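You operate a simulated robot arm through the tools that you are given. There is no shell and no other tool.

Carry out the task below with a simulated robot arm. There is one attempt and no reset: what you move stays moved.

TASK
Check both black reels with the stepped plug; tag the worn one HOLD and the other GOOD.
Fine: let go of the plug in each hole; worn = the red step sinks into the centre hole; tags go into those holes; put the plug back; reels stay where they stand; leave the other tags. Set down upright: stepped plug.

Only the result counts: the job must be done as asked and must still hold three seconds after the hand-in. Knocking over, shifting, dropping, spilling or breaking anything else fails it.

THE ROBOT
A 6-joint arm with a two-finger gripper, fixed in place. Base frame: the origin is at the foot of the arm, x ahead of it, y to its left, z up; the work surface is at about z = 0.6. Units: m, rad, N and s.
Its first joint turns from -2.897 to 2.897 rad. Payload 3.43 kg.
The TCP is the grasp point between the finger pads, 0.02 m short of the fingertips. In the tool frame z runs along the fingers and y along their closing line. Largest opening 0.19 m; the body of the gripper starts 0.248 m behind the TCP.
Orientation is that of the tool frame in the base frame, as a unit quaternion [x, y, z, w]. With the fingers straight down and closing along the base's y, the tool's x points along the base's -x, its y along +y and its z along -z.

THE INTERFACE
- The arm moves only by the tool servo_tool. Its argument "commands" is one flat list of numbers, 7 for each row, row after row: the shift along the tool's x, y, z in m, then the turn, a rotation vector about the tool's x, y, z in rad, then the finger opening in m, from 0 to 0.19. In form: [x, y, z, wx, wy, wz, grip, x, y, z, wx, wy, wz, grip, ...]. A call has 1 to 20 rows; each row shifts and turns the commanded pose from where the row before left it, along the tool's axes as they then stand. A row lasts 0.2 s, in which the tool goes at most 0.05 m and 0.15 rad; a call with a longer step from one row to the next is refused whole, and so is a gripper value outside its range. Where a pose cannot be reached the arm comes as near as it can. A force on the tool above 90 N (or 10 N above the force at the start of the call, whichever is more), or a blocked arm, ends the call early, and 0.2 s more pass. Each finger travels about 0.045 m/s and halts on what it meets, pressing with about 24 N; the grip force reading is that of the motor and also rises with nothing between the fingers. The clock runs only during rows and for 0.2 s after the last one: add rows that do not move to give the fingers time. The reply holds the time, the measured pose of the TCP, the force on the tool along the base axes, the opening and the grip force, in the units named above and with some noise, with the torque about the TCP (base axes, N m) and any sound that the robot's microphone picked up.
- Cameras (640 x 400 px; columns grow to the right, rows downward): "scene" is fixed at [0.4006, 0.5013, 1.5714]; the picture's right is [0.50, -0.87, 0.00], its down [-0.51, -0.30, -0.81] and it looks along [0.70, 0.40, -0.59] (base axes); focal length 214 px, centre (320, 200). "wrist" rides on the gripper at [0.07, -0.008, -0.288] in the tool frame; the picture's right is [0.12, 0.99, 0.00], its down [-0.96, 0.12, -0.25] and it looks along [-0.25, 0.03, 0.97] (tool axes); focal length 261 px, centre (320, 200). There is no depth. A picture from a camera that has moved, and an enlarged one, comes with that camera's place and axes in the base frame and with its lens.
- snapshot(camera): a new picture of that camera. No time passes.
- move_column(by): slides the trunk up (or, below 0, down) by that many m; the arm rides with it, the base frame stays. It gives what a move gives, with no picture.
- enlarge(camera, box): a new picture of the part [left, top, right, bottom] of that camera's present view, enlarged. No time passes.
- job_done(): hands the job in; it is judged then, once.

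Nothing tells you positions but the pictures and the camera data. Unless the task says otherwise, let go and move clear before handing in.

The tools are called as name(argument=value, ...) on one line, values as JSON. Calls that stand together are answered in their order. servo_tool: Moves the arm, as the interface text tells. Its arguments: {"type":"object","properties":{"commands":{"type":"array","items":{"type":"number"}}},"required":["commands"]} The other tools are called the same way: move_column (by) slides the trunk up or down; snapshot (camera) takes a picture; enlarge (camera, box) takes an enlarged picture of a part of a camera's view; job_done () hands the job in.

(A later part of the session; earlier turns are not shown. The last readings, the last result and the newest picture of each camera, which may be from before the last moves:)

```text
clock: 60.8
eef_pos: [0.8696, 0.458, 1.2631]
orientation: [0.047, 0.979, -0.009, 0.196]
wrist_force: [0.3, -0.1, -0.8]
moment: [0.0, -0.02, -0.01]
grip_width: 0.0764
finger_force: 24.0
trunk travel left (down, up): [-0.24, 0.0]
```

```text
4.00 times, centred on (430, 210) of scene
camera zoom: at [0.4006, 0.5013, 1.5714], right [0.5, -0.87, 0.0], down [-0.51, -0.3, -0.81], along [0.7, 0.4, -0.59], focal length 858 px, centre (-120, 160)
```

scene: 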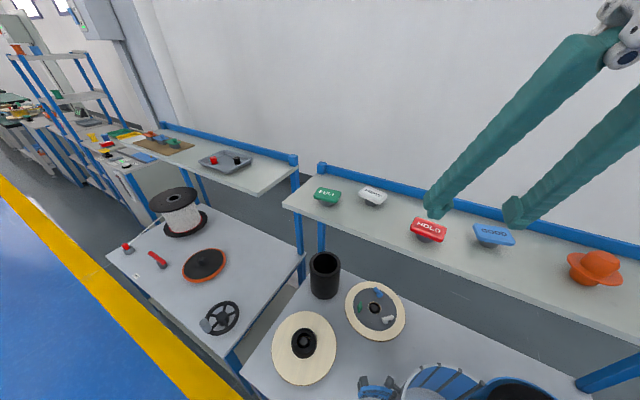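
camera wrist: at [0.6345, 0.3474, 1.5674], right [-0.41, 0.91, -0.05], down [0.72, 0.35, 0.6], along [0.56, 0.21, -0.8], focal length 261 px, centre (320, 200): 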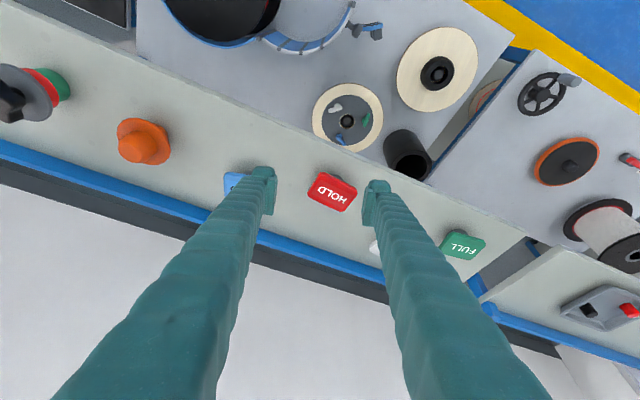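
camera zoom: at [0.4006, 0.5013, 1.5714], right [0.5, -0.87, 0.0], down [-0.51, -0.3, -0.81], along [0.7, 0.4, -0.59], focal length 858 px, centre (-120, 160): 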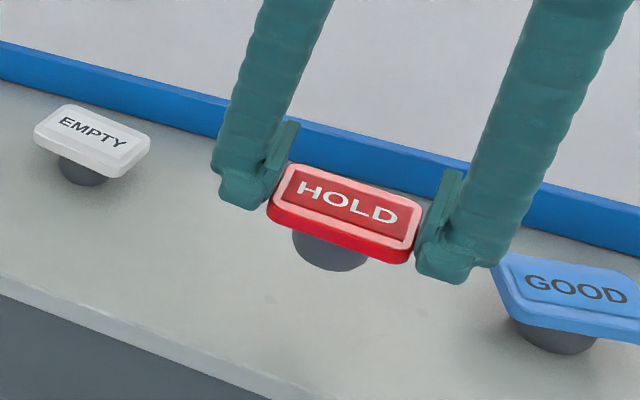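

HOLD hangs firmly and upright. Carrying it off the shelf toward reel 1.

servo_tool(commands=[-0.01154, 0, -0.02764, 0, 0, 0, 0.055, 0.01402, -0.04403, -0.00582, 0, 0, 0, 0.055, 0.01402, -0.04403, -0.00582, 0, 0, 0, 0.055, 0.01402, -0.04403, -0.00582, 0, 0, 0, 0.055, 0.01402, -0.04403, -0.00582, 0, 0, 0, 0.055, 0.01402, -0.04403, -0.00582, 0, 0, 0, 0.055, 0.01402, -0.04403, -0.00582, 0, 0, 0, 0.055, 0.01402, -0.04403, -0.00582, 0, 0, 0, 0.055, 0.01402, -0.04403, -0.00582, 0, 0, 0, 0.055, 0.01402, -0.04403, -0.00582, 0, 0, 0, 0.055, 0.01635, 0, 0.03916, 0, 0, 0, 0.055, 0.01635, 0, 0.03916, 0, 0, 0, 0.055, 0.01635, 0, 0.03916, 0, 0, 0, 0.055, 0.01635, 0, 0.03916, 0, 0, 0, 0.055, 0, 0, 0, 0, 0, 0, 0.055])

snapshot(camera="wrist")

enlarge(camera="wrist", box=[240, 80, 400, 205])

```text
clock: 64.0
eef_pos: [0.6957, 0.0745, 1.1202]
orientation: [0.048, 0.98, -0.009, 0.195]
wrist_force: [0.1, -0.5, -0.7]
moment: [0.01, 0.0, 0.01]
grip_width: 0.0764
finger_force: 23.8
trunk travel left (down, up): [-0.24, 0.0]
```

```text
taken
camera wrist: at [0.519, 0.0837, 1.359], right [-0.01, 1.0, -0.05], down [0.8, 0.04, 0.6], along [0.6, -0.03, -0.8], focal length 261 px, centre (320, 200)
```

wrist: 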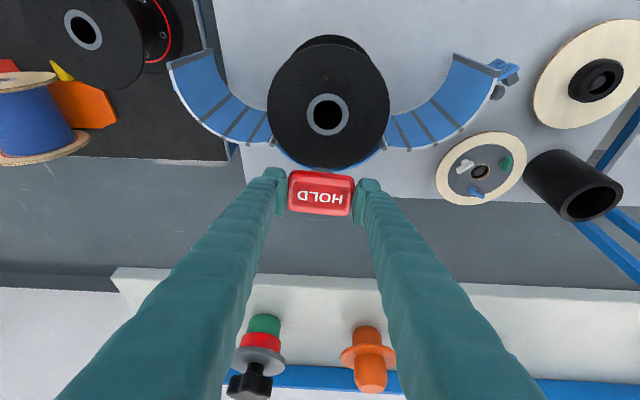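

```text
3.20 times, centred on (320, 142) of wrist
camera zoom: at [0.519, 0.0837, 1.359], right [-0.01, 1.0, -0.05], down [0.8, 0.04, 0.6], along [0.6, -0.03, -0.8], focal length 834 px, centre (320, 384)
```

zoom: 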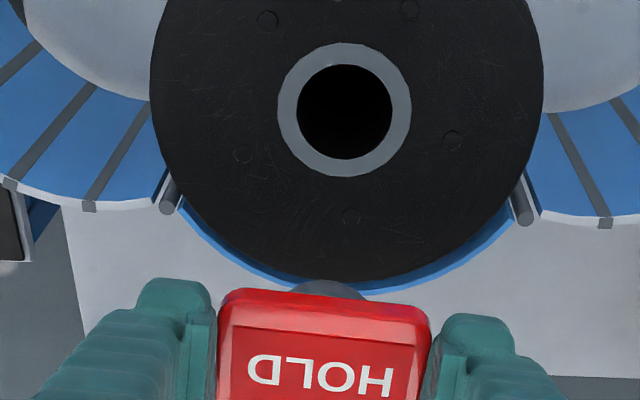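

Hole 1 measures (0.698, 0.0766) again. Adjusting 3 mm and descending to about 5 cm above the ring.

servo_tool(commands=[0.01783, 0.00073, 0.04125, 0, 0, 0, 0.055, 0.01783, 0.00073, 0.04125, 0, 0, 0, 0.055, 0.01783, 0.00073, 0.04125, 0, 0, 0, 0.055, 0.01783, 0.00073, 0.04125, 0, 0, 0, 0.055, 0, 0, 0, 0, 0, 0, 0.055])

enlarge(camera="wrist", box=[240, 110, 400, 210])

```text
clock: 65.2
eef_pos: [0.6914, 0.0784, 0.9418]
orientation: [0.048, 0.98, -0.008, 0.195]
wrist_force: [0.7, -0.2, -0.5]
moment: [-0.02, -0.03, -0.01]
grip_width: 0.0762
finger_force: 24.1
trunk travel left (down, up): [-0.24, 0.0]
```

```text
4.00 times, centred on (320, 160) of wrist
camera zoom: at [0.5143, 0.0874, 1.1798], right [-0.01, 1.0, -0.05], down [0.8, 0.04, 0.6], along [0.6, -0.03, -0.8], focal length 1043 px, centre (320, 360)
```

zoom: 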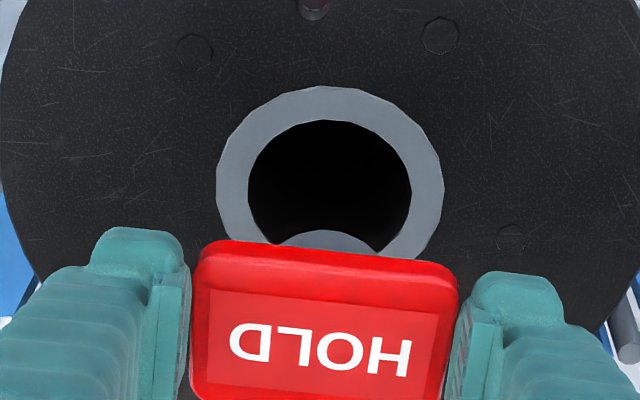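

Stem and hole 1 are aligned within a couple of mm (hole has ~9 mm radial clearance). Lowering to just above the ring.

servo_tool(commands=[0.0072, -0.00045, 0.01865, 0, 0, 0, 0.055, 0.0072, -0.00045, 0.01865, 0, 0, 0, 0.055, 0, 0, 0, 0, 0, 0, 0.055])

enlarge(camera="wrist", box=[240, 110, 400, 210])

```text
clock: 66.0
eef_pos: [0.6922, 0.08, 0.9024]
orientation: [0.048, 0.98, -0.009, 0.195]
wrist_force: [0.6, 0.0, 0.3]
moment: [-0.01, 0.0, 0.0]
grip_width: 0.0762
finger_force: 24.0
trunk travel left (down, up): [-0.24, 0.0]
```

```text
4.00 times, centred on (320, 160) of wrist
camera zoom: at [0.5168, 0.088, 1.1403], right [-0.01, 1.0, -0.05], down [0.8, 0.04, 0.6], along [0.6, -0.03, -0.8], focal length 1043 px, centre (320, 360)
```

zoom: 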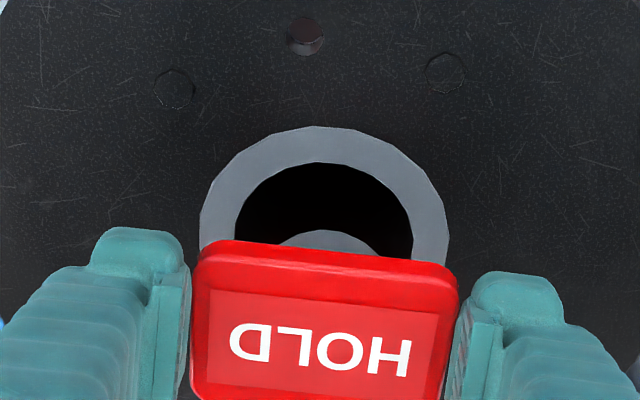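

Aligned; I'll shift 2 mm left and 1.5 mm inward, then lower 2.5 cm into the hole.

servo_tool(commands=[0.0012, -0.0021, -0.0005, 0, 0, 0, 0.055, 0.0032, 0, 0.00767, 0, 0, 0, 0.055, 0.0032, 0, 0.00767, 0, 0, 0, 0.055, 0.0032, 0, 0.00767, 0, 0, 0, 0.055, 0, 0, 0, 0, 0, 0, 0.055])

enlarge(camera="wrist", box=[240, 110, 400, 210])

```text
clock: 67.2
eef_pos: [0.6917, 0.077, 0.877]
orientation: [0.047, 0.979, -0.01, 0.196]
wrist_force: [0.2, -0.2, -0.1]
moment: [0.01, 0.01, -0.02]
grip_width: 0.0767
finger_force: 24.1
trunk travel left (down, up): [-0.24, 0.0]
```

```text
4.00 times, centred on (320, 160) of wrist
camera zoom: at [0.5148, 0.0851, 1.1159], right [-0.01, 1.0, -0.05], down [0.8, 0.04, 0.6], along [0.6, -0.03, -0.8], focal length 1043 px, centre (320, 360)
```

zoom: 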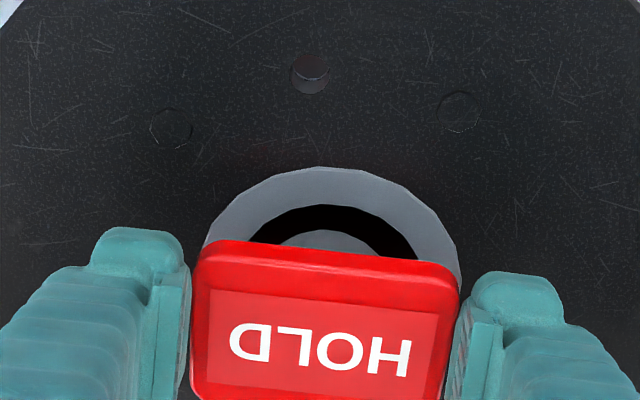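

The stem is concentric in hole 1. Lowering in small steps, watching for contact.

servo_tool(commands=[0.00192, 0, 0.00461, 0, 0, 0, 0.055, 0.00154, 0, 0.00369, 0, 0, 0, 0.055, 0, 0, 0, 0, 0, 0, 0.055])

servo_tool(commands=[0.00115, 0, 0.00276, 0, 0, 0, 0.055, 0, 0, 0, 0, 0, 0, 0.055])

snapshot(camera="wrist")

enlarge(camera="wrist", box=[240, 110, 400, 210])

```text
clock: 68.0
eef_pos: [0.6907, 0.0775, 0.8693]
orientation: [0.048, 0.979, -0.01, 0.196]
wrist_force: [-0.3, 0.3, -0.1]
moment: [0.03, -0.02, -0.03]
grip_width: 0.0764
finger_force: 24.6
trunk travel left (down, up): [-0.24, 0.0]
```

```text
clock: 68.6
eef_pos: [0.6927, 0.0765, 0.8658]
orientation: [0.048, 0.979, -0.01, 0.196]
wrist_force: [-0.3, -0.2, -0.8]
moment: [0.0, -0.02, -0.01]
grip_width: 0.0763
finger_force: 23.9
trunk travel left (down, up): [-0.24, 0.0]
```

```text
taken
camera wrist: at [0.5153, 0.0856, 1.1041], right [-0.01, 1.0, -0.05], down [0.8, 0.04, 0.6], along [0.6, -0.03, -0.8], focal length 261 px, centre (320, 200)
```

wrist: 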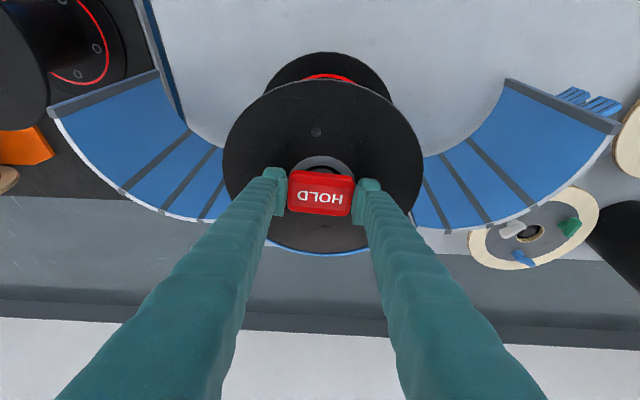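

```text
4.00 times, centred on (320, 160) of wrist
camera zoom: at [0.5153, 0.0856, 1.1041], right [-0.01, 1.0, -0.05], down [0.8, 0.04, 0.6], along [0.6, -0.03, -0.8], focal length 1043 px, centre (320, 360)
```

zoom: 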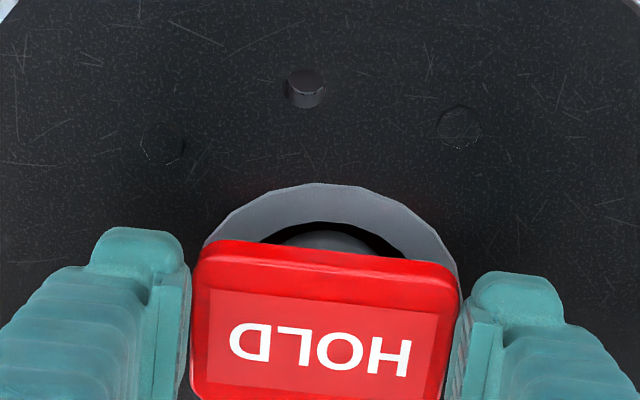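

No contact so far; going down a few more mm in small steps.

servo_tool(commands=[0.00115, 0, 0.00276, 0, 0, 0, 0.055, 0, 0, 0, 0, 0, 0, 0.055])

servo_tool(commands=[0.00077, 0, 0.00184, 0, 0, 0, 0.055, 0, 0, 0, 0, 0, 0, 0.055])

enlarge(camera="wrist", box=[240, 110, 400, 210])

```text
clock: 69.2
eef_pos: [0.6914, 0.0778, 0.8627]
orientation: [0.049, 0.979, -0.009, 0.196]
wrist_force: [-0.2, 0.5, 0.1]
moment: [0.0, 0.01, 0.01]
grip_width: 0.0762
finger_force: 23.5
trunk travel left (down, up): [-0.24, 0.0]
```

```text
clock: 69.8
eef_pos: [0.692, 0.0777, 0.8606]
orientation: [0.048, 0.979, -0.009, 0.196]
wrist_force: [-0.5, 0.1, -1.1]
moment: [0.0, -0.01, 0.01]
grip_width: 0.0761
finger_force: 23.4
trunk travel left (down, up): [-0.24, 0.0]
```

```text
4.00 times, centred on (320, 160) of wrist
camera zoom: at [0.5149, 0.0857, 1.0984], right [-0.01, 1.0, -0.05], down [0.8, 0.04, 0.6], along [0.6, -0.03, -0.8], focal length 1043 px, centre (320, 360)
```

zoom: 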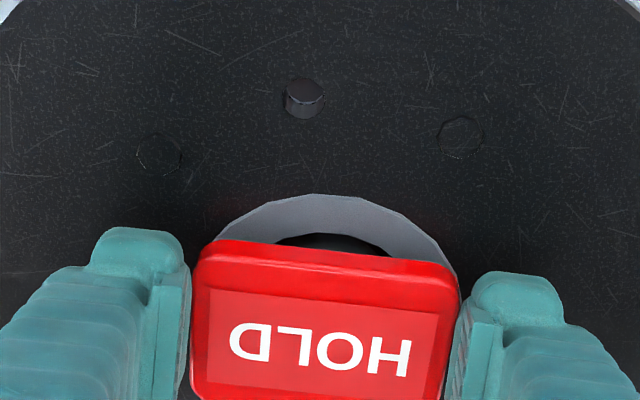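

Continuing 2 mm at a time toward the fingertip clearance limit.

servo_tool(commands=[0.00077, 0, 0.00184, 0, 0, 0, 0.055, 0, 0, 0, 0, 0, 0, 0.055])

servo_tool(commands=[0.00077, 0, 0.00184, 0, 0, 0, 0.055, 0, 0, 0, 0, 0, 0, 0.055])

enlarge(camera="wrist", box=[240, 110, 400, 210])

```text
clock: 70.4
eef_pos: [0.6904, 0.0759, 0.8591]
orientation: [0.048, 0.98, -0.009, 0.195]
wrist_force: [0.3, -0.6, -0.5]
moment: [0.01, 0.01, 0.03]
grip_width: 0.0763
finger_force: 23.8
trunk travel left (down, up): [-0.24, 0.0]
```

```text
clock: 71.0
eef_pos: [0.6919, 0.0774, 0.8559]
orientation: [0.048, 0.979, -0.009, 0.196]
wrist_force: [-0.4, -0.4, -0.6]
moment: [0.0, 0.0, -0.02]
grip_width: 0.0766
finger_force: 23.7
trunk travel left (down, up): [-0.24, 0.0]
```

```text
4.00 times, centred on (320, 160) of wrist
camera zoom: at [0.5144, 0.0852, 1.0951], right [-0.01, 1.0, -0.05], down [0.8, 0.04, 0.6], along [0.6, -0.03, -0.8], focal length 1043 px, centre (320, 360)
```

zoom: 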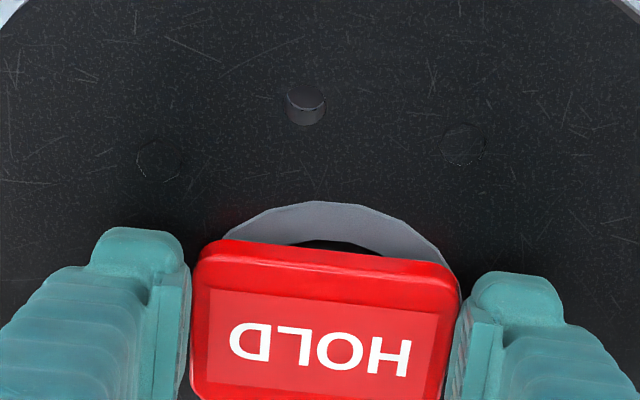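

Plate is about 6 mm above the ring with the stem well inside. Releasing HOLD.

servo_tool(commands=[0, 0, 0, 0, 0, 0, 0.085, 0, 0, 0, 0, 0, 0, 0.1, 0, 0, 0, 0, 0, 0, 0.105, 0, 0, 0, 0, 0, 0, 0.105])

enlarge(camera="wrist", box=[240, 110, 400, 210])

```text
clock: 72.0
eef_pos: [0.6905, 0.0759, 0.8574]
orientation: [0.048, 0.979, -0.009, 0.196]
wrist_force: [-0.2, 0.3, -0.4]
moment: [-0.02, -0.01, -0.01]
grip_width: 0.1053
finger_force: 0.1
trunk travel left (down, up): [-0.24, 0.0]
```

```text
4.00 times, centred on (320, 160) of wrist
camera zoom: at [0.5144, 0.0853, 1.0952], right [-0.01, 1.0, -0.05], down [0.8, 0.04, 0.6], along [0.6, -0.03, -0.8], focal length 1043 px, centre (320, 360)
```

zoom: 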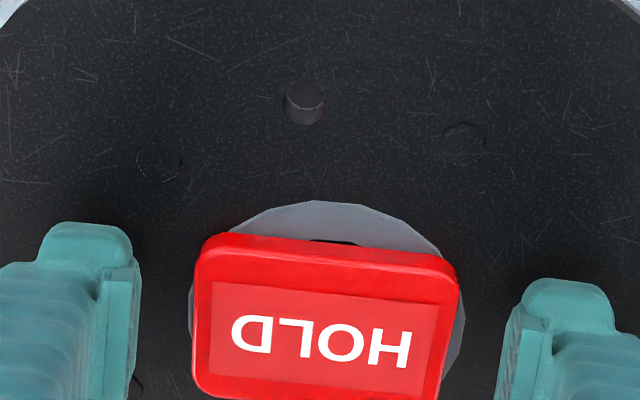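

HOLD dropped flat onto the ring. Rising clear and checking.

servo_tool(commands=[-0.00385, 0, -0.00922, 0, 0, 0, 0.105, -0.0077, 0, -0.01845, 0, 0, 0, 0.105, -0.0154, 0, -0.0369, 0, 0, 0, 0.105, -0.0154, 0, -0.0369, 0, 0, 0, 0.105, -0.0154, 0, -0.0369, 0, 0, 0, 0.105, -0.0154, 0, -0.0369, 0, 0, 0, 0.105, -0.0154, 0, -0.0369, 0, 0, 0, 0.105, -0.0154, 0, -0.0369, 0, 0, 0, 0.105, -0.0154, 0, -0.0369, 0, 0, 0, 0.105, -0.0154, 0, -0.0369, 0, 0, 0, 0.105, 0, 0, 0, 0, 0, 0, 0.105])

snapshot(camera="wrist")

enlarge(camera="wrist", box=[250, 40, 410, 140])

```text
clock: 74.4
eef_pos: [0.6904, 0.0774, 1.2053]
orientation: [0.048, 0.979, -0.01, 0.196]
wrist_force: [0.1, 0.0, 0.0]
moment: [0.01, 0.01, -0.01]
grip_width: 0.1052
finger_force: 0.1
trunk travel left (down, up): [-0.24, 0.0]
```

```text
taken
camera wrist: at [0.5136, 0.0861, 1.4444], right [-0.01, 1.0, -0.05], down [0.8, 0.04, 0.6], along [0.6, -0.03, -0.8], focal length 261 px, centre (320, 200)
```

wrist: 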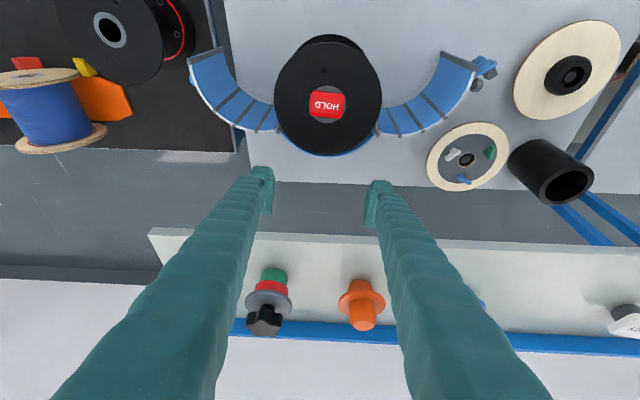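

```text
4.00 times, centred on (330, 90) of wrist
camera zoom: at [0.5136, 0.0861, 1.4444], right [-0.01, 1.0, -0.05], down [0.8, 0.04, 0.6], along [0.6, -0.03, -0.8], focal length 1043 px, centre (280, 640)
```

zoom: 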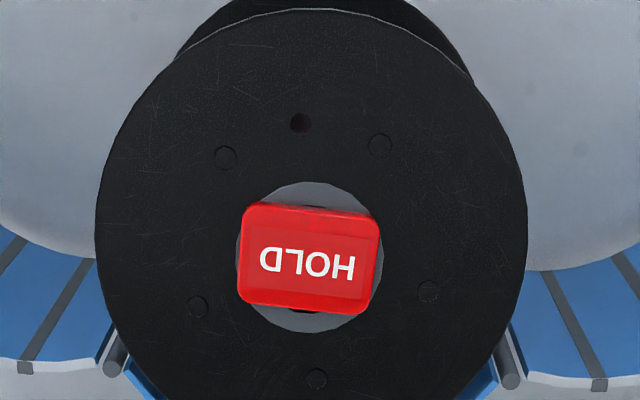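

HOLD is seated in reel 1, and the plug stands on the shelf. Next the GOOD tag at about (0.931, 0.319), its long side rotated about +12° from y. Rising, yawing and moving there.

servo_tool(commands=[-0.01334, 0, -0.032, 0, 0, 0, 0.105, -0.01334, 0, -0.032, 0, 0, 0, 0.105, -0.01334, 0, -0.032, 0, 0, 0, 0.105, 0, 0, 0, -0.039, 0, -0.0934, 0.105, 0, 0, 0, -0.039, 0, -0.0934, 0.105, 0, 0, 0, -0.039, 0, -0.0934, 0.105, -0.03139, 0.02686, 0.01771, 0, 0, 0, 0.105, -0.03139, 0.02686, 0.01771, 0, 0, 0, 0.105, -0.03139, 0.02686, 0.01771, 0, 0, 0, 0.105, -0.03139, 0.02686, 0.01771, 0, 0, 0, 0.105, -0.03139, 0.02686, 0.01771, 0, 0, 0, 0.105, -0.03139, 0.02686, 0.01771, 0, 0, 0, 0.105, -0.03139, 0.02686, 0.01771, 0, 0, 0, 0.105, 0, 0, 0, 0, 0, 0, 0.105])

enlarge(camera="wrist", box=[230, 110, 410, 222])

enlarge(camera="scene", box=[430, 170, 590, 270])

```text
clock: 77.4
eef_pos: [0.9001, 0.3148, 1.2765]
orientation: [-0.101, 0.975, 0.021, 0.196]
wrist_force: [0.0, 0.7, -0.6]
moment: [-0.05, 0.04, -0.01]
grip_width: 0.1052
finger_force: 0.1
trunk travel left (down, up): [-0.24, 0.0]
```

```text
3.56 times, centred on (320, 166) of wrist
camera zoom: at [0.7289, 0.2703, 1.5165], right [-0.31, 0.95, -0.05], down [0.75, 0.28, 0.6], along [0.58, 0.15, -0.8], focal length 927 px, centre (320, 321)
```

zoom: 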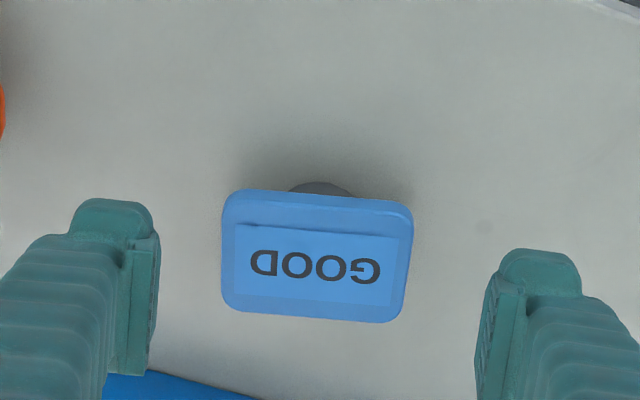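

```text
4.00 times, centred on (510, 220) of scene
camera zoom: at [0.4006, 0.5013, 1.5714], right [0.5, -0.87, 0.0], down [-0.51, -0.3, -0.81], along [0.7, 0.4, -0.59], focal length 858 px, centre (-440, 120)
```

zoom: 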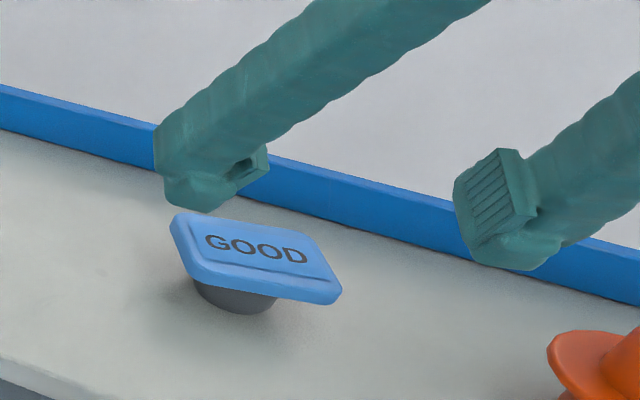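

GOOD's plate centre is (0.9335, 0.3206), long side about 14° off y. Fine-adjusting yaw, centring and descending to grip height.

servo_tool(commands=[0, 0, 0, -0.0135, 0, -0.0323, 0.105, -0.0266, -0.0022, 0.0111, 0, 0, 0, 0.105, 0.00898, 0, 0.02141, 0, 0, 0, 0.105, 0.00898, 0, 0.02141, 0, 0, 0, 0.105, 0.00898, 0, 0.02141, 0, 0, 0, 0.105, 0, 0, 0, 0, 0, 0, 0.105])

enlarge(camera="wrist", box=[230, 110, 410, 222])

enlarge(camera="scene", box=[430, 180, 550, 260])

```text
clock: 78.8
eef_pos: [0.9267, 0.3167, 1.212]
orientation: [-0.117, 0.974, 0.023, 0.194]
wrist_force: [-0.8, -0.5, 0.1]
moment: [-0.01, 0.05, 0.02]
grip_width: 0.1051
finger_force: 0.0
trunk travel left (down, up): [-0.24, 0.0]
```

```text
3.56 times, centred on (320, 166) of wrist
camera zoom: at [0.7565, 0.2667, 1.4507], right [-0.34, 0.94, -0.05], down [0.74, 0.3, 0.6], along [0.58, 0.17, -0.8], focal length 927 px, centre (320, 321)
```

zoom: 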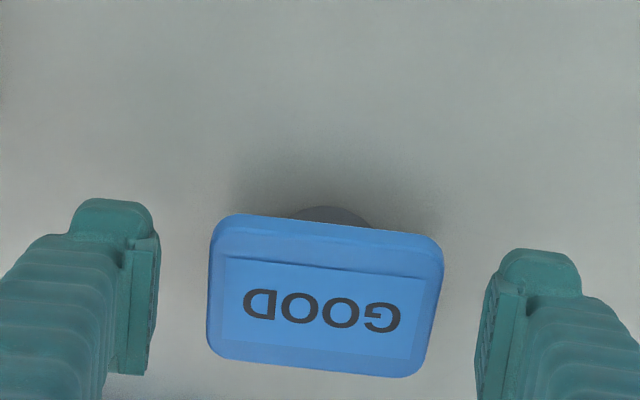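

```text
5.00 times, centred on (490, 220) of scene
camera zoom: at [0.4006, 0.5013, 1.5714], right [0.5, -0.87, 0.0], down [-0.51, -0.3, -0.81], along [0.7, 0.4, -0.59], focal length 1072 px, centre (-530, 100)
```

zoom: 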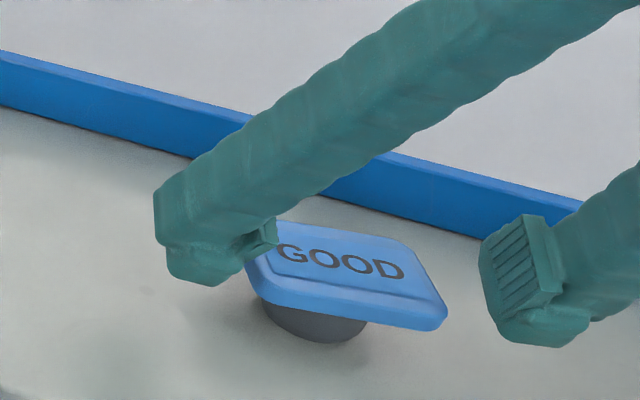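

Alignment matches what worked for HOLD. Going 4 mm lower and closing.

servo_tool(commands=[0.0015, 0, 0.0036, 0, 0, 0, 0.1, 0, 0, 0, 0, 0, 0, 0.085, 0, 0, 0, 0, 0, 0, 0.065, 0, 0, 0, 0, 0, 0, 0.055, 0, 0, 0, 0, 0, 0, 0.055])

enlarge(camera="wrist", box=[230, 110, 410, 222])

enlarge(camera="scene", box=[430, 180, 550, 260])

```text
clock: 80.0
eef_pos: [0.9266, 0.3167, 1.2087]
orientation: [-0.118, 0.973, 0.024, 0.195]
wrist_force: [-0.1, 0.1, 0.3]
moment: [0.05, 0.01, -0.01]
grip_width: 0.0763
finger_force: 23.8
trunk travel left (down, up): [-0.24, 0.0]
```

```text
3.56 times, centred on (320, 166) of wrist
camera zoom: at [0.7568, 0.2666, 1.4471], right [-0.34, 0.94, -0.05], down [0.74, 0.3, 0.6], along [0.58, 0.17, -0.8], focal length 927 px, centre (320, 321)
```

zoom: 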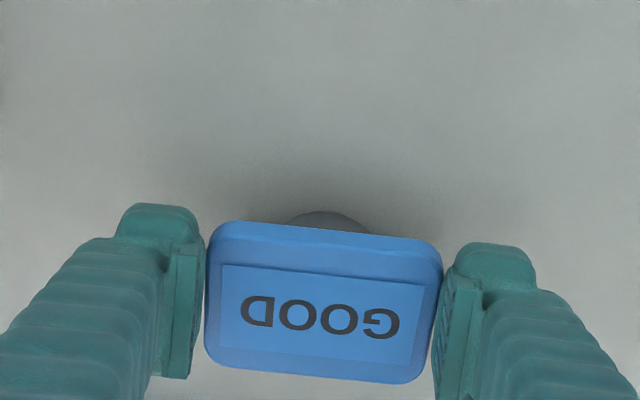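

```text
5.00 times, centred on (490, 220) of scene
camera zoom: at [0.4006, 0.5013, 1.5714], right [0.5, -0.87, 0.0], down [-0.51, -0.3, -0.81], along [0.7, 0.4, -0.59], focal length 1072 px, centre (-530, 100)
```

zoom: 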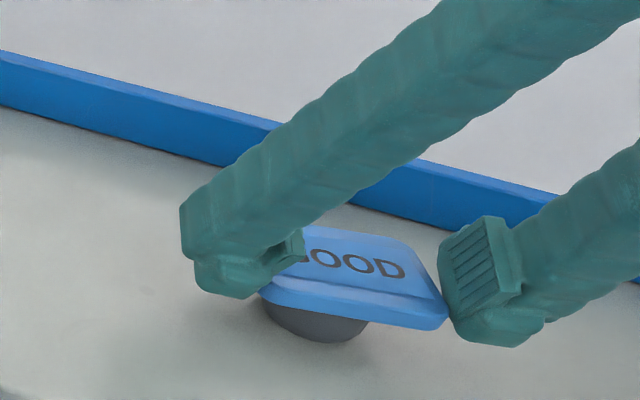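

GOOD gripped at 0.0763 m. Lifting slowly.

servo_tool(commands=[-0.00193, 0, -0.00461, 0, 0, 0, 0.055, -0.00386, 0, -0.00922, 0, 0, 0, 0.055, -0.00773, 0, -0.01843, 0, 0, 0, 0.055, -0.01159, 0, -0.02765, 0, 0, 0, 0.055, -0.01159, 0, -0.02765, 0, 0, 0, 0.055, 0, 0, 0, 0, 0, 0, 0.055])

enlarge(camera="wrist", box=[230, 110, 410, 222])

enlarge(camera="scene", box=[410, 140, 570, 250])

```text
clock: 81.4
eef_pos: [0.9285, 0.3185, 1.3028]
orientation: [-0.118, 0.973, 0.024, 0.195]
wrist_force: [-1.2, 0.1, -0.3]
moment: [0.01, 0.01, -0.06]
grip_width: 0.0763
finger_force: 23.7
trunk travel left (down, up): [-0.24, 0.0]
```

```text
3.56 times, centred on (320, 166) of wrist
camera zoom: at [0.7583, 0.2678, 1.5417], right [-0.34, 0.94, -0.05], down [0.74, 0.3, 0.6], along [0.57, 0.17, -0.8], focal length 927 px, centre (320, 321)
```

zoom: 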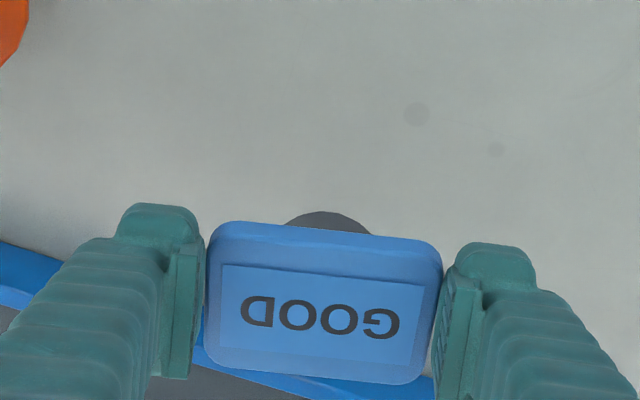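

```text
3.64 times, centred on (490, 195) of scene
camera zoom: at [0.4006, 0.5013, 1.5714], right [0.5, -0.87, 0.0], down [-0.51, -0.3, -0.81], along [0.7, 0.4, -0.59], focal length 780 px, centre (-298, 218)
```

zoom: 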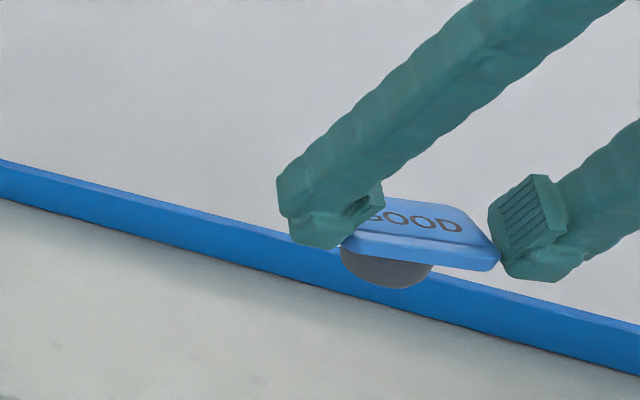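

GOOD is held firmly. Moving off the shelf first and rotating the tool toward reel 2.

servo_tool(commands=[0.03987, -0.01513, -0.0167, 0, 0, 0, 0.055, 0.03987, -0.01513, -0.0167, 0, 0, 0, 0.055, 0.03987, -0.01513, -0.0167, 0, 0, 0, 0.055, 0.03987, -0.01513, -0.0167, 0, 0, 0, 0.055, 0.03987, -0.01513, -0.0167, 0, 0, 0, 0.055, 0.03987, -0.01513, -0.0167, 0, 0, 0, 0.055, 0, 0, 0, 0.0472, 0, 0.1126, 0.055, 0, 0, 0, 0.0472, 0, 0.1126, 0.055, 0, 0, 0, 0.0472, 0, 0.1126, 0.055, 0, 0, 0, 0.0472, 0, 0.1126, 0.055, 0, 0, 0, 0.0472, 0, 0.1126, 0.055, 0, 0, 0, 0, 0, 0, 0.055])

servo_tool(commands=[-0.00691, -0.04569, 0.00289, 0, 0, 0, 0.055, -0.00691, -0.04569, 0.00289, 0, 0, 0, 0.055, -0.00691, -0.04569, 0.00289, 0, 0, 0, 0.055, -0.00691, -0.04569, 0.00289, 0, 0, 0, 0.055, -0.00691, -0.04569, 0.00289, 0, 0, 0, 0.055, -0.00691, -0.04569, 0.00289, 0, 0, 0, 0.055, -0.00691, -0.04569, 0.00289, 0, 0, 0, 0.055, -0.00691, -0.04569, 0.00289, 0, 0, 0, 0.055, -0.00691, -0.04569, 0.00289, 0, 0, 0, 0.055, -0.00691, -0.04569, 0.00289, 0, 0, 0, 0.055, -0.00691, -0.04569, 0.00289, 0, 0, 0, 0.055, -0.00691, -0.04569, 0.00289, 0, 0, 0, 0.055, -0.00691, -0.04569, 0.00289, 0, 0, 0, 0.055, -0.00691, -0.04569, 0.00289, 0, 0, 0, 0.055, 0, 0, 0, 0, 0, 0, 0.055])

snapshot(camera="wrist")

```text
clock: 84.0
eef_pos: [0.698, 0.1675, 1.3022]
orientation: [0.18, 0.964, -0.037, 0.193]
wrist_force: [0.3, 0.2, -1.5]
moment: [0.03, 0.03, 0.0]
grip_width: 0.0763
finger_force: 24.1
trunk travel left (down, up): [-0.24, 0.0]
```

```text
clock: 87.2
eef_pos: [0.5627, -0.4666, 1.305]
orientation: [0.18, 0.964, -0.036, 0.192]
wrist_force: [-0.4, -0.1, -0.7]
moment: [0.04, 0.02, 0.03]
grip_width: 0.0764
finger_force: 24.1
trunk travel left (down, up): [-0.24, 0.0]
```

```text
taken
camera wrist: at [0.3944, -0.411, 1.5433], right [0.26, 0.97, -0.05], down [0.78, -0.18, 0.6], along [0.57, -0.19, -0.8], focal length 261 px, centre (320, 200)
```

wrist: 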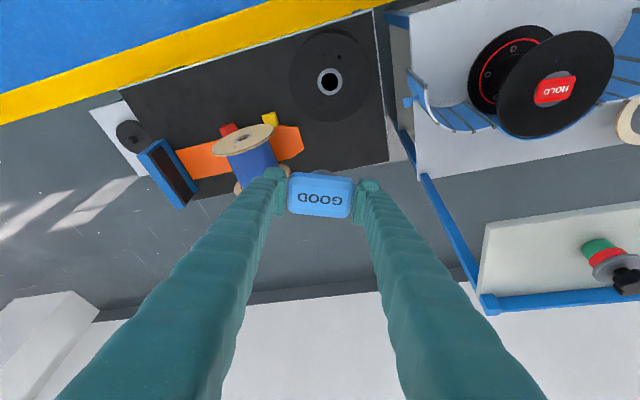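

Over reel 2 now; HOLD and the plug are visible and in place. Descending to about 15 cm above the ring to recheck.

servo_tool(commands=[0.01565, 0, 0.03733, 0, 0, 0, 0.055, 0.01565, 0, 0.03733, 0, 0, 0, 0.055, 0.01565, 0, 0.03733, 0, 0, 0, 0.055, 0.01565, 0, 0.03733, 0, 0, 0, 0.055, 0.01565, 0, 0.03733, 0, 0, 0, 0.055, 0.01565, 0, 0.03733, 0, 0, 0, 0.055, 0.01565, 0, 0.03733, 0, 0, 0, 0.055, 0.01565, 0, 0.03733, 0, 0, 0, 0.055, 0.01565, 0, 0.03733, 0, 0, 0, 0.055, 0.01565, 0, 0.03733, 0, 0, 0, 0.055, 0, 0, 0, 0, 0, 0, 0.055])

enlarge(camera="wrist", box=[240, 80, 400, 205])

```text
clock: 89.6
eef_pos: [0.563, -0.4661, 0.8958]
orientation: [0.179, 0.964, -0.037, 0.193]
wrist_force: [0.1, 0.1, 0.9]
moment: [-0.02, -0.04, -0.01]
grip_width: 0.0764
finger_force: 24.1
trunk travel left (down, up): [-0.24, 0.0]
```

```text
3.20 times, centred on (320, 142) of wrist
camera zoom: at [0.3958, -0.4114, 1.1344], right [0.26, 0.97, -0.05], down [0.78, -0.18, 0.6], along [0.57, -0.19, -0.8], focal length 834 px, centre (320, 384)
```

zoom: 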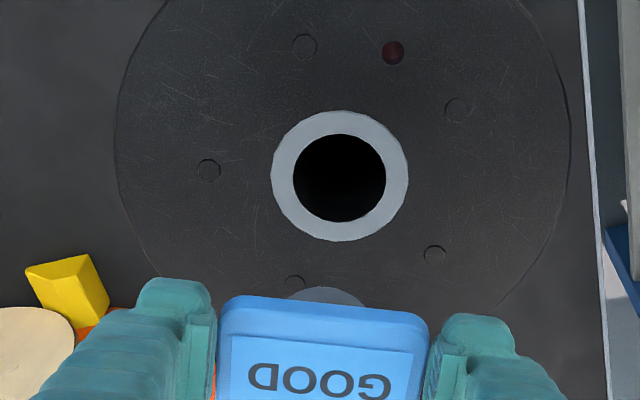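

Hole 2 measures (0.5725, -0.468). Applying a 3 mm correction and descending to about 5 cm above.

servo_tool(commands=[0.0118, 0.0009, 0.0296, 0, 0, 0, 0.055, 0.0118, 0.0009, 0.0296, 0, 0, 0, 0.055, 0.0118, 0.0009, 0.0296, 0, 0, 0, 0.055, 0, 0, 0, 0, 0, 0, 0.055])

enlarge(camera="wrist", box=[240, 110, 400, 210])

```text
clock: 90.6
eef_pos: [0.5671, -0.4632, 0.8033]
orientation: [0.18, 0.964, -0.036, 0.193]
wrist_force: [0.1, -0.1, -0.2]
moment: [-0.02, -0.03, -0.02]
grip_width: 0.0765
finger_force: 23.6
trunk travel left (down, up): [-0.24, 0.0]
```

```text
4.00 times, centred on (320, 160) of wrist
camera zoom: at [0.3989, -0.4082, 1.0409], right [0.26, 0.97, -0.05], down [0.78, -0.18, 0.6], along [0.57, -0.19, -0.8], focal length 1043 px, centre (320, 360)
```

zoom: 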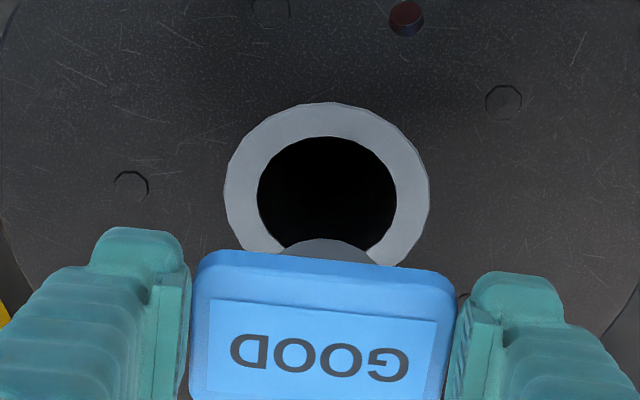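

Stem is within about 2 mm of the hole axis. Shifting 1.8 mm left and lowering 4 cm.

servo_tool(commands=[0.00773, -0.0009, 0.01843, 0, 0, 0, 0.055, 0.00773, -0.0009, 0.01843, 0, 0, 0, 0.055, 0, 0, 0, 0, 0, 0, 0.055])

enlarge(camera="wrist", box=[240, 110, 400, 210])

```text
clock: 91.4
eef_pos: [0.5653, -0.4646, 0.761]
orientation: [0.18, 0.964, -0.037, 0.193]
wrist_force: [-0.4, -0.4, -0.7]
moment: [-0.02, -0.01, 0.01]
grip_width: 0.0766
finger_force: 23.9
trunk travel left (down, up): [-0.24, 0.0]
```

```text
4.00 times, centred on (320, 160) of wrist
camera zoom: at [0.397, -0.4099, 0.9998], right [0.26, 0.97, -0.05], down [0.78, -0.18, 0.6], along [0.57, -0.19, -0.8], focal length 1043 px, centre (320, 360)
```

zoom: 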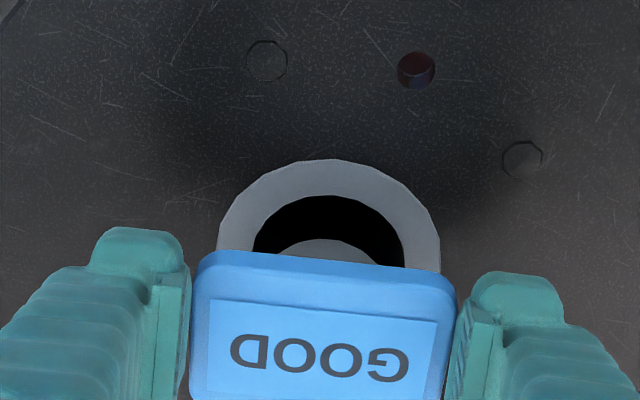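

Concentric. Lowering the stem into hole 2 gently.

servo_tool(commands=[0.00348, 0, 0.0083, 0, 0, 0, 0.055, 0.00348, 0, 0.0083, 0, 0, 0, 0.055, 0, 0, 0, 0, 0, 0, 0.055])

servo_tool(commands=[0.00193, 0, 0.00461, 0, 0, 0, 0.055, 0, 0, 0, 0, 0, 0, 0.055])

enlarge(camera="wrist", box=[240, 110, 400, 210])

```text
clock: 92.2
eef_pos: [0.5652, -0.4667, 0.7436]
orientation: [0.18, 0.964, -0.036, 0.193]
wrist_force: [-0.1, 0.0, -0.7]
moment: [-0.01, 0.0, -0.03]
grip_width: 0.0765
finger_force: 23.9
trunk travel left (down, up): [-0.24, 0.0]
```

```text
clock: 92.8
eef_pos: [0.5648, -0.4666, 0.7393]
orientation: [0.18, 0.964, -0.037, 0.193]
wrist_force: [-0.5, -0.5, -0.7]
moment: [-0.02, 0.0, 0.02]
grip_width: 0.0764
finger_force: 23.9
trunk travel left (down, up): [-0.24, 0.0]
```

```text
4.00 times, centred on (320, 160) of wrist
camera zoom: at [0.3965, -0.4113, 0.9777], right [0.26, 0.97, -0.05], down [0.78, -0.18, 0.6], along [0.57, -0.19, -0.8], focal length 1043 px, centre (320, 360)
```

zoom: 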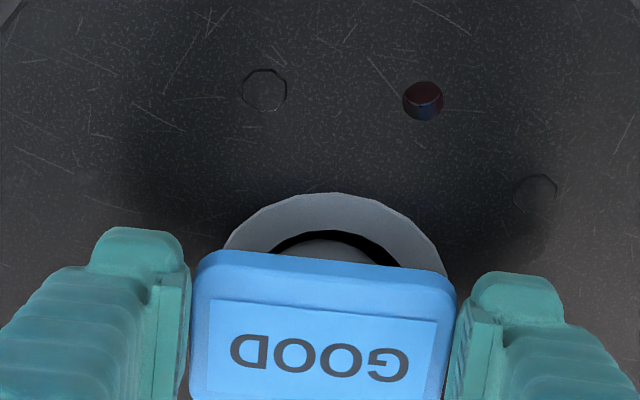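

The stem is in hole 2 with no contact; a 1.8 mm shift right will recentre it, then down in small steps.

servo_tool(commands=[0, 0.0018, 0, 0, 0, 0, 0.055, 0.00155, 0, 0.00369, 0, 0, 0, 0.055, 0, 0, 0, 0, 0, 0, 0.055])

servo_tool(commands=[0.00155, 0, 0.00369, 0, 0, 0, 0.055, 0, 0, 0, 0, 0, 0, 0.055])

servo_tool(commands=[0.00116, 0, 0.00276, 0, 0, 0, 0.055, 0, 0, 0, 0, 0, 0, 0.055])

enlarge(camera="wrist", box=[240, 110, 400, 210])

```text
clock: 93.6
eef_pos: [0.5649, -0.4641, 0.7348]
orientation: [0.18, 0.964, -0.038, 0.193]
wrist_force: [-0.5, -0.6, -1.1]
moment: [0.0, 0.0, 0.0]
grip_width: 0.0765
finger_force: 23.9
trunk travel left (down, up): [-0.24, 0.0]
```

```text
clock: 94.2
eef_pos: [0.5651, -0.4659, 0.7318]
orientation: [0.18, 0.964, -0.037, 0.192]
wrist_force: [0.1, -0.8, -0.8]
moment: [-0.02, 0.0, 0.02]
grip_width: 0.0763
finger_force: 24.7
trunk travel left (down, up): [-0.24, 0.0]
```

```text
clock: 94.8
eef_pos: [0.5647, -0.4641, 0.7278]
orientation: [0.18, 0.964, -0.037, 0.193]
wrist_force: [0.4, -0.5, -1.8]
moment: [0.0, 0.04, 0.01]
grip_width: 0.0768
finger_force: 23.8
trunk travel left (down, up): [-0.24, 0.0]
```

```text
4.00 times, centred on (320, 160) of wrist
camera zoom: at [0.3966, -0.4092, 0.967], right [0.26, 0.97, -0.05], down [0.78, -0.18, 0.6], along [0.57, -0.19, -0.8], focal length 1043 px, centre (320, 360)
```

zoom: 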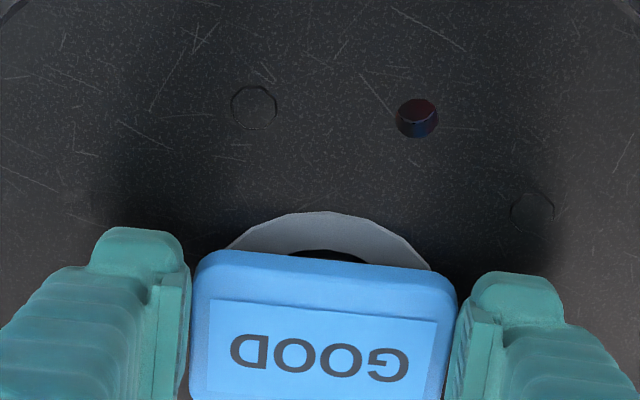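

No contact yet; a few mm more.

servo_tool(commands=[0.00116, 0, 0.00276, 0, 0, 0, 0.055, 0, 0, 0, 0, 0, 0, 0.055])

servo_tool(commands=[0.00077, 0, 0.00184, 0, 0, 0, 0.055, 0, 0, 0, 0, 0, 0, 0.055])

enlarge(camera="wrist", box=[240, 110, 400, 210])

```text
clock: 95.4
eef_pos: [0.5644, -0.4647, 0.7257]
orientation: [0.18, 0.964, -0.036, 0.193]
wrist_force: [-0.2, 0.1, -0.9]
moment: [0.03, 0.02, 0.0]
grip_width: 0.0763
finger_force: 24.2
trunk travel left (down, up): [-0.24, 0.0]
```

```text
clock: 96.0
eef_pos: [0.5639, -0.4636, 0.725]
orientation: [0.18, 0.964, -0.037, 0.193]
wrist_force: [0.6, 0.7, -0.5]
moment: [-0.01, -0.01, 0.0]
grip_width: 0.0767
finger_force: 24.1
trunk travel left (down, up): [-0.24, 0.0]
```

```text
4.00 times, centred on (320, 160) of wrist
camera zoom: at [0.3964, -0.409, 0.9619], right [0.26, 0.97, -0.05], down [0.78, -0.18, 0.6], along [0.57, -0.19, -0.8], focal length 1043 px, centre (320, 360)
```

zoom: 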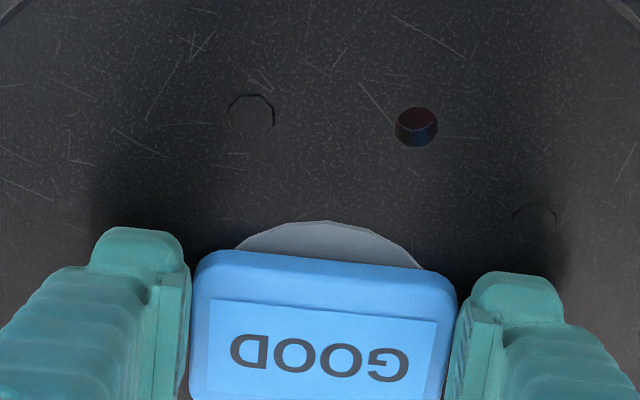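

Plate is about 7 mm above the ring with the stem well in. Releasing GOOD.

servo_tool(commands=[0.0004, 0, 0.0009, 0, 0, 0, 0.055, 0, 0, 0, 0, 0, 0, 0.085, 0, 0, 0, 0, 0, 0, 0.1, 0, 0, 0, 0, 0, 0, 0.105, 0, 0, 0, 0, 0, 0, 0.105])

enlarge(camera="wrist", box=[240, 110, 400, 210])

```text
clock: 97.2
eef_pos: [0.5635, -0.4644, 0.7229]
orientation: [0.18, 0.964, -0.036, 0.192]
wrist_force: [0.2, 0.2, -0.3]
moment: [0.03, 0.0, 0.0]
grip_width: 0.1053
finger_force: 0.1
trunk travel left (down, up): [-0.24, 0.0]
```

```text
4.00 times, centred on (320, 160) of wrist
camera zoom: at [0.3962, -0.4091, 0.9614], right [0.26, 0.97, -0.05], down [0.78, -0.18, 0.6], along [0.57, -0.19, -0.8], focal length 1043 px, centre (320, 360)
```

zoom: 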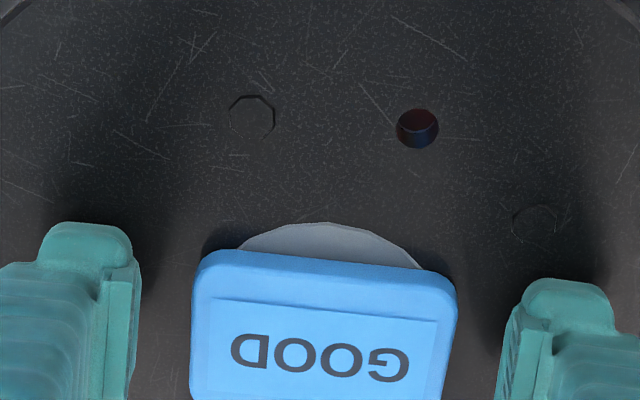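

The tag hardly moved on release, so it may already have been resting on the ring. Rising clear to inspect.

servo_tool(commands=[-0.00386, 0, -0.00922, 0, 0, 0, 0.105, -0.00773, 0, -0.01843, 0, 0, 0, 0.105, -0.0154, 0, -0.0369, 0, 0, 0, 0.105, -0.0154, 0, -0.0369, 0, 0, 0, 0.105, -0.0154, 0, -0.0369, 0, 0, 0, 0.105, 0, 0, 0, 0, 0, 0, 0.105])

snapshot(camera="wrist")

enlarge(camera="wrist", box=[260, 80, 390, 180])

```text
clock: 98.6
eef_pos: [0.5648, -0.4652, 0.8719]
orientation: [0.179, 0.964, -0.037, 0.193]
wrist_force: [0.1, 0.2, 0.7]
moment: [0.0, 0.0, 0.01]
grip_width: 0.1052
finger_force: 0.0
trunk travel left (down, up): [-0.24, 0.0]
```

```text
taken
camera wrist: at [0.3974, -0.4098, 1.1107], right [0.26, 0.97, -0.05], down [0.78, -0.18, 0.6], along [0.57, -0.19, -0.8], focal length 261 px, centre (320, 200)
```

wrist: 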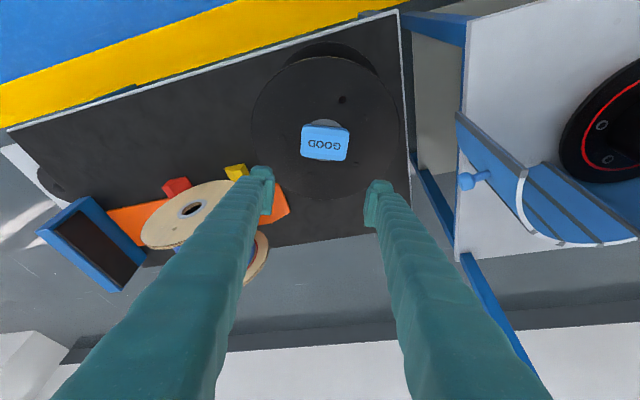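

```text
4.00 times, centred on (325, 130) of wrist
camera zoom: at [0.3974, -0.4098, 1.1107], right [0.26, 0.97, -0.05], down [0.78, -0.18, 0.6], along [0.57, -0.19, -0.8], focal length 1043 px, centre (300, 480)
```

zoom: 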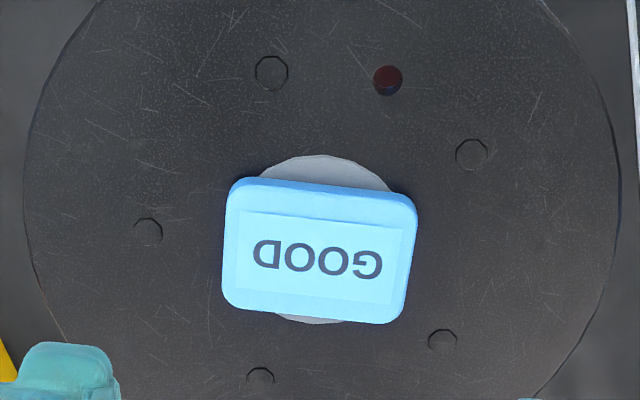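

GOOD appears flat on reel 2's ring. To be sure it is fully seated, I'll take a second viewpoint from the side for a parallax check.

servo_tool(commands=[-0.01675, 0, -0.03993, 0, 0, 0, 0.105, -0.01675, 0, -0.03993, 0, 0, 0, 0.105, -0.01675, 0, -0.03993, 0, 0, 0, 0.105, 0.00672, 0.04187, -0.00282, 0, 0, 0, 0.105, 0.00672, 0.04187, -0.00282, 0, 0, 0, 0.105, 0.00672, 0.04187, -0.00282, 0, 0, 0, 0.105, 0.00672, 0.04187, -0.00282, 0, 0, 0, 0.105, 0.00672, 0.04187, -0.00282, 0, 0, 0, 0.105, 0.00672, 0.04187, -0.00282, 0, 0, 0, 0.105, 0, 0, 0, 0, 0, 0, 0.105])

snapshot(camera="wrist")

enlarge(camera="wrist", box=[130, 60, 290, 160])

enlarge(camera="wrist", box=[400, 50, 600, 175])

```text
clock: 100.8
eef_pos: [0.616, -0.2141, 1.0028]
orientation: [0.18, 0.964, -0.037, 0.192]
wrist_force: [0.5, 0.4, -0.2]
moment: [0.04, -0.01, 0.0]
grip_width: 0.1051
finger_force: 0.0
trunk travel left (down, up): [-0.24, 0.0]
```

```text
taken
camera wrist: at [0.4479, -0.1582, 1.242], right [0.26, 0.97, -0.05], down [0.78, -0.18, 0.6], along [0.57, -0.19, -0.8], focal length 261 px, centre (320, 200)
```

wrist: 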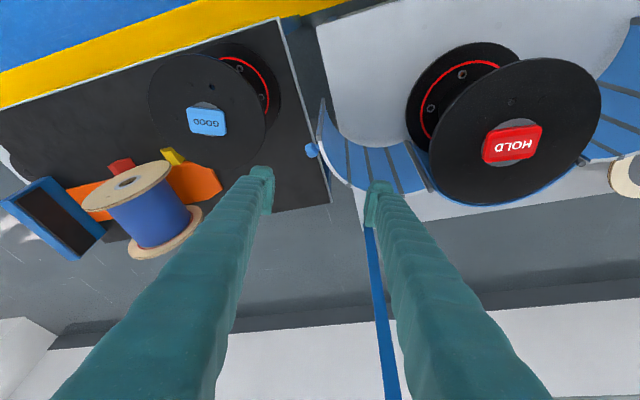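

```text
4.00 times, centred on (210, 110) of wrist
camera zoom: at [0.4479, -0.1582, 1.242], right [0.26, 0.97, -0.05], down [0.78, -0.18, 0.6], along [0.57, -0.19, -0.8], focal length 1043 px, centre (760, 560)
```

zoom: 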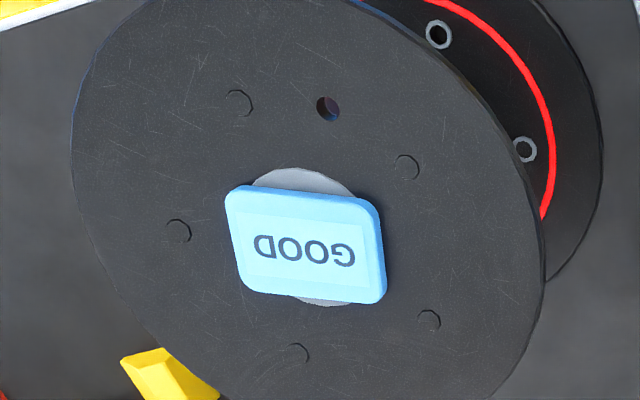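

```text
3.20 times, centred on (500, 112) of wrist
camera zoom: at [0.4479, -0.1582, 1.242], right [0.26, 0.97, -0.05], down [0.78, -0.18, 0.6], along [0.57, -0.19, -0.8], focal length 834 px, centre (-256, 480)
```

zoom: 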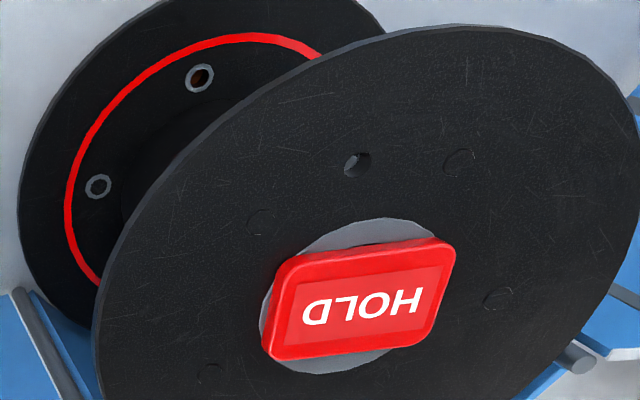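

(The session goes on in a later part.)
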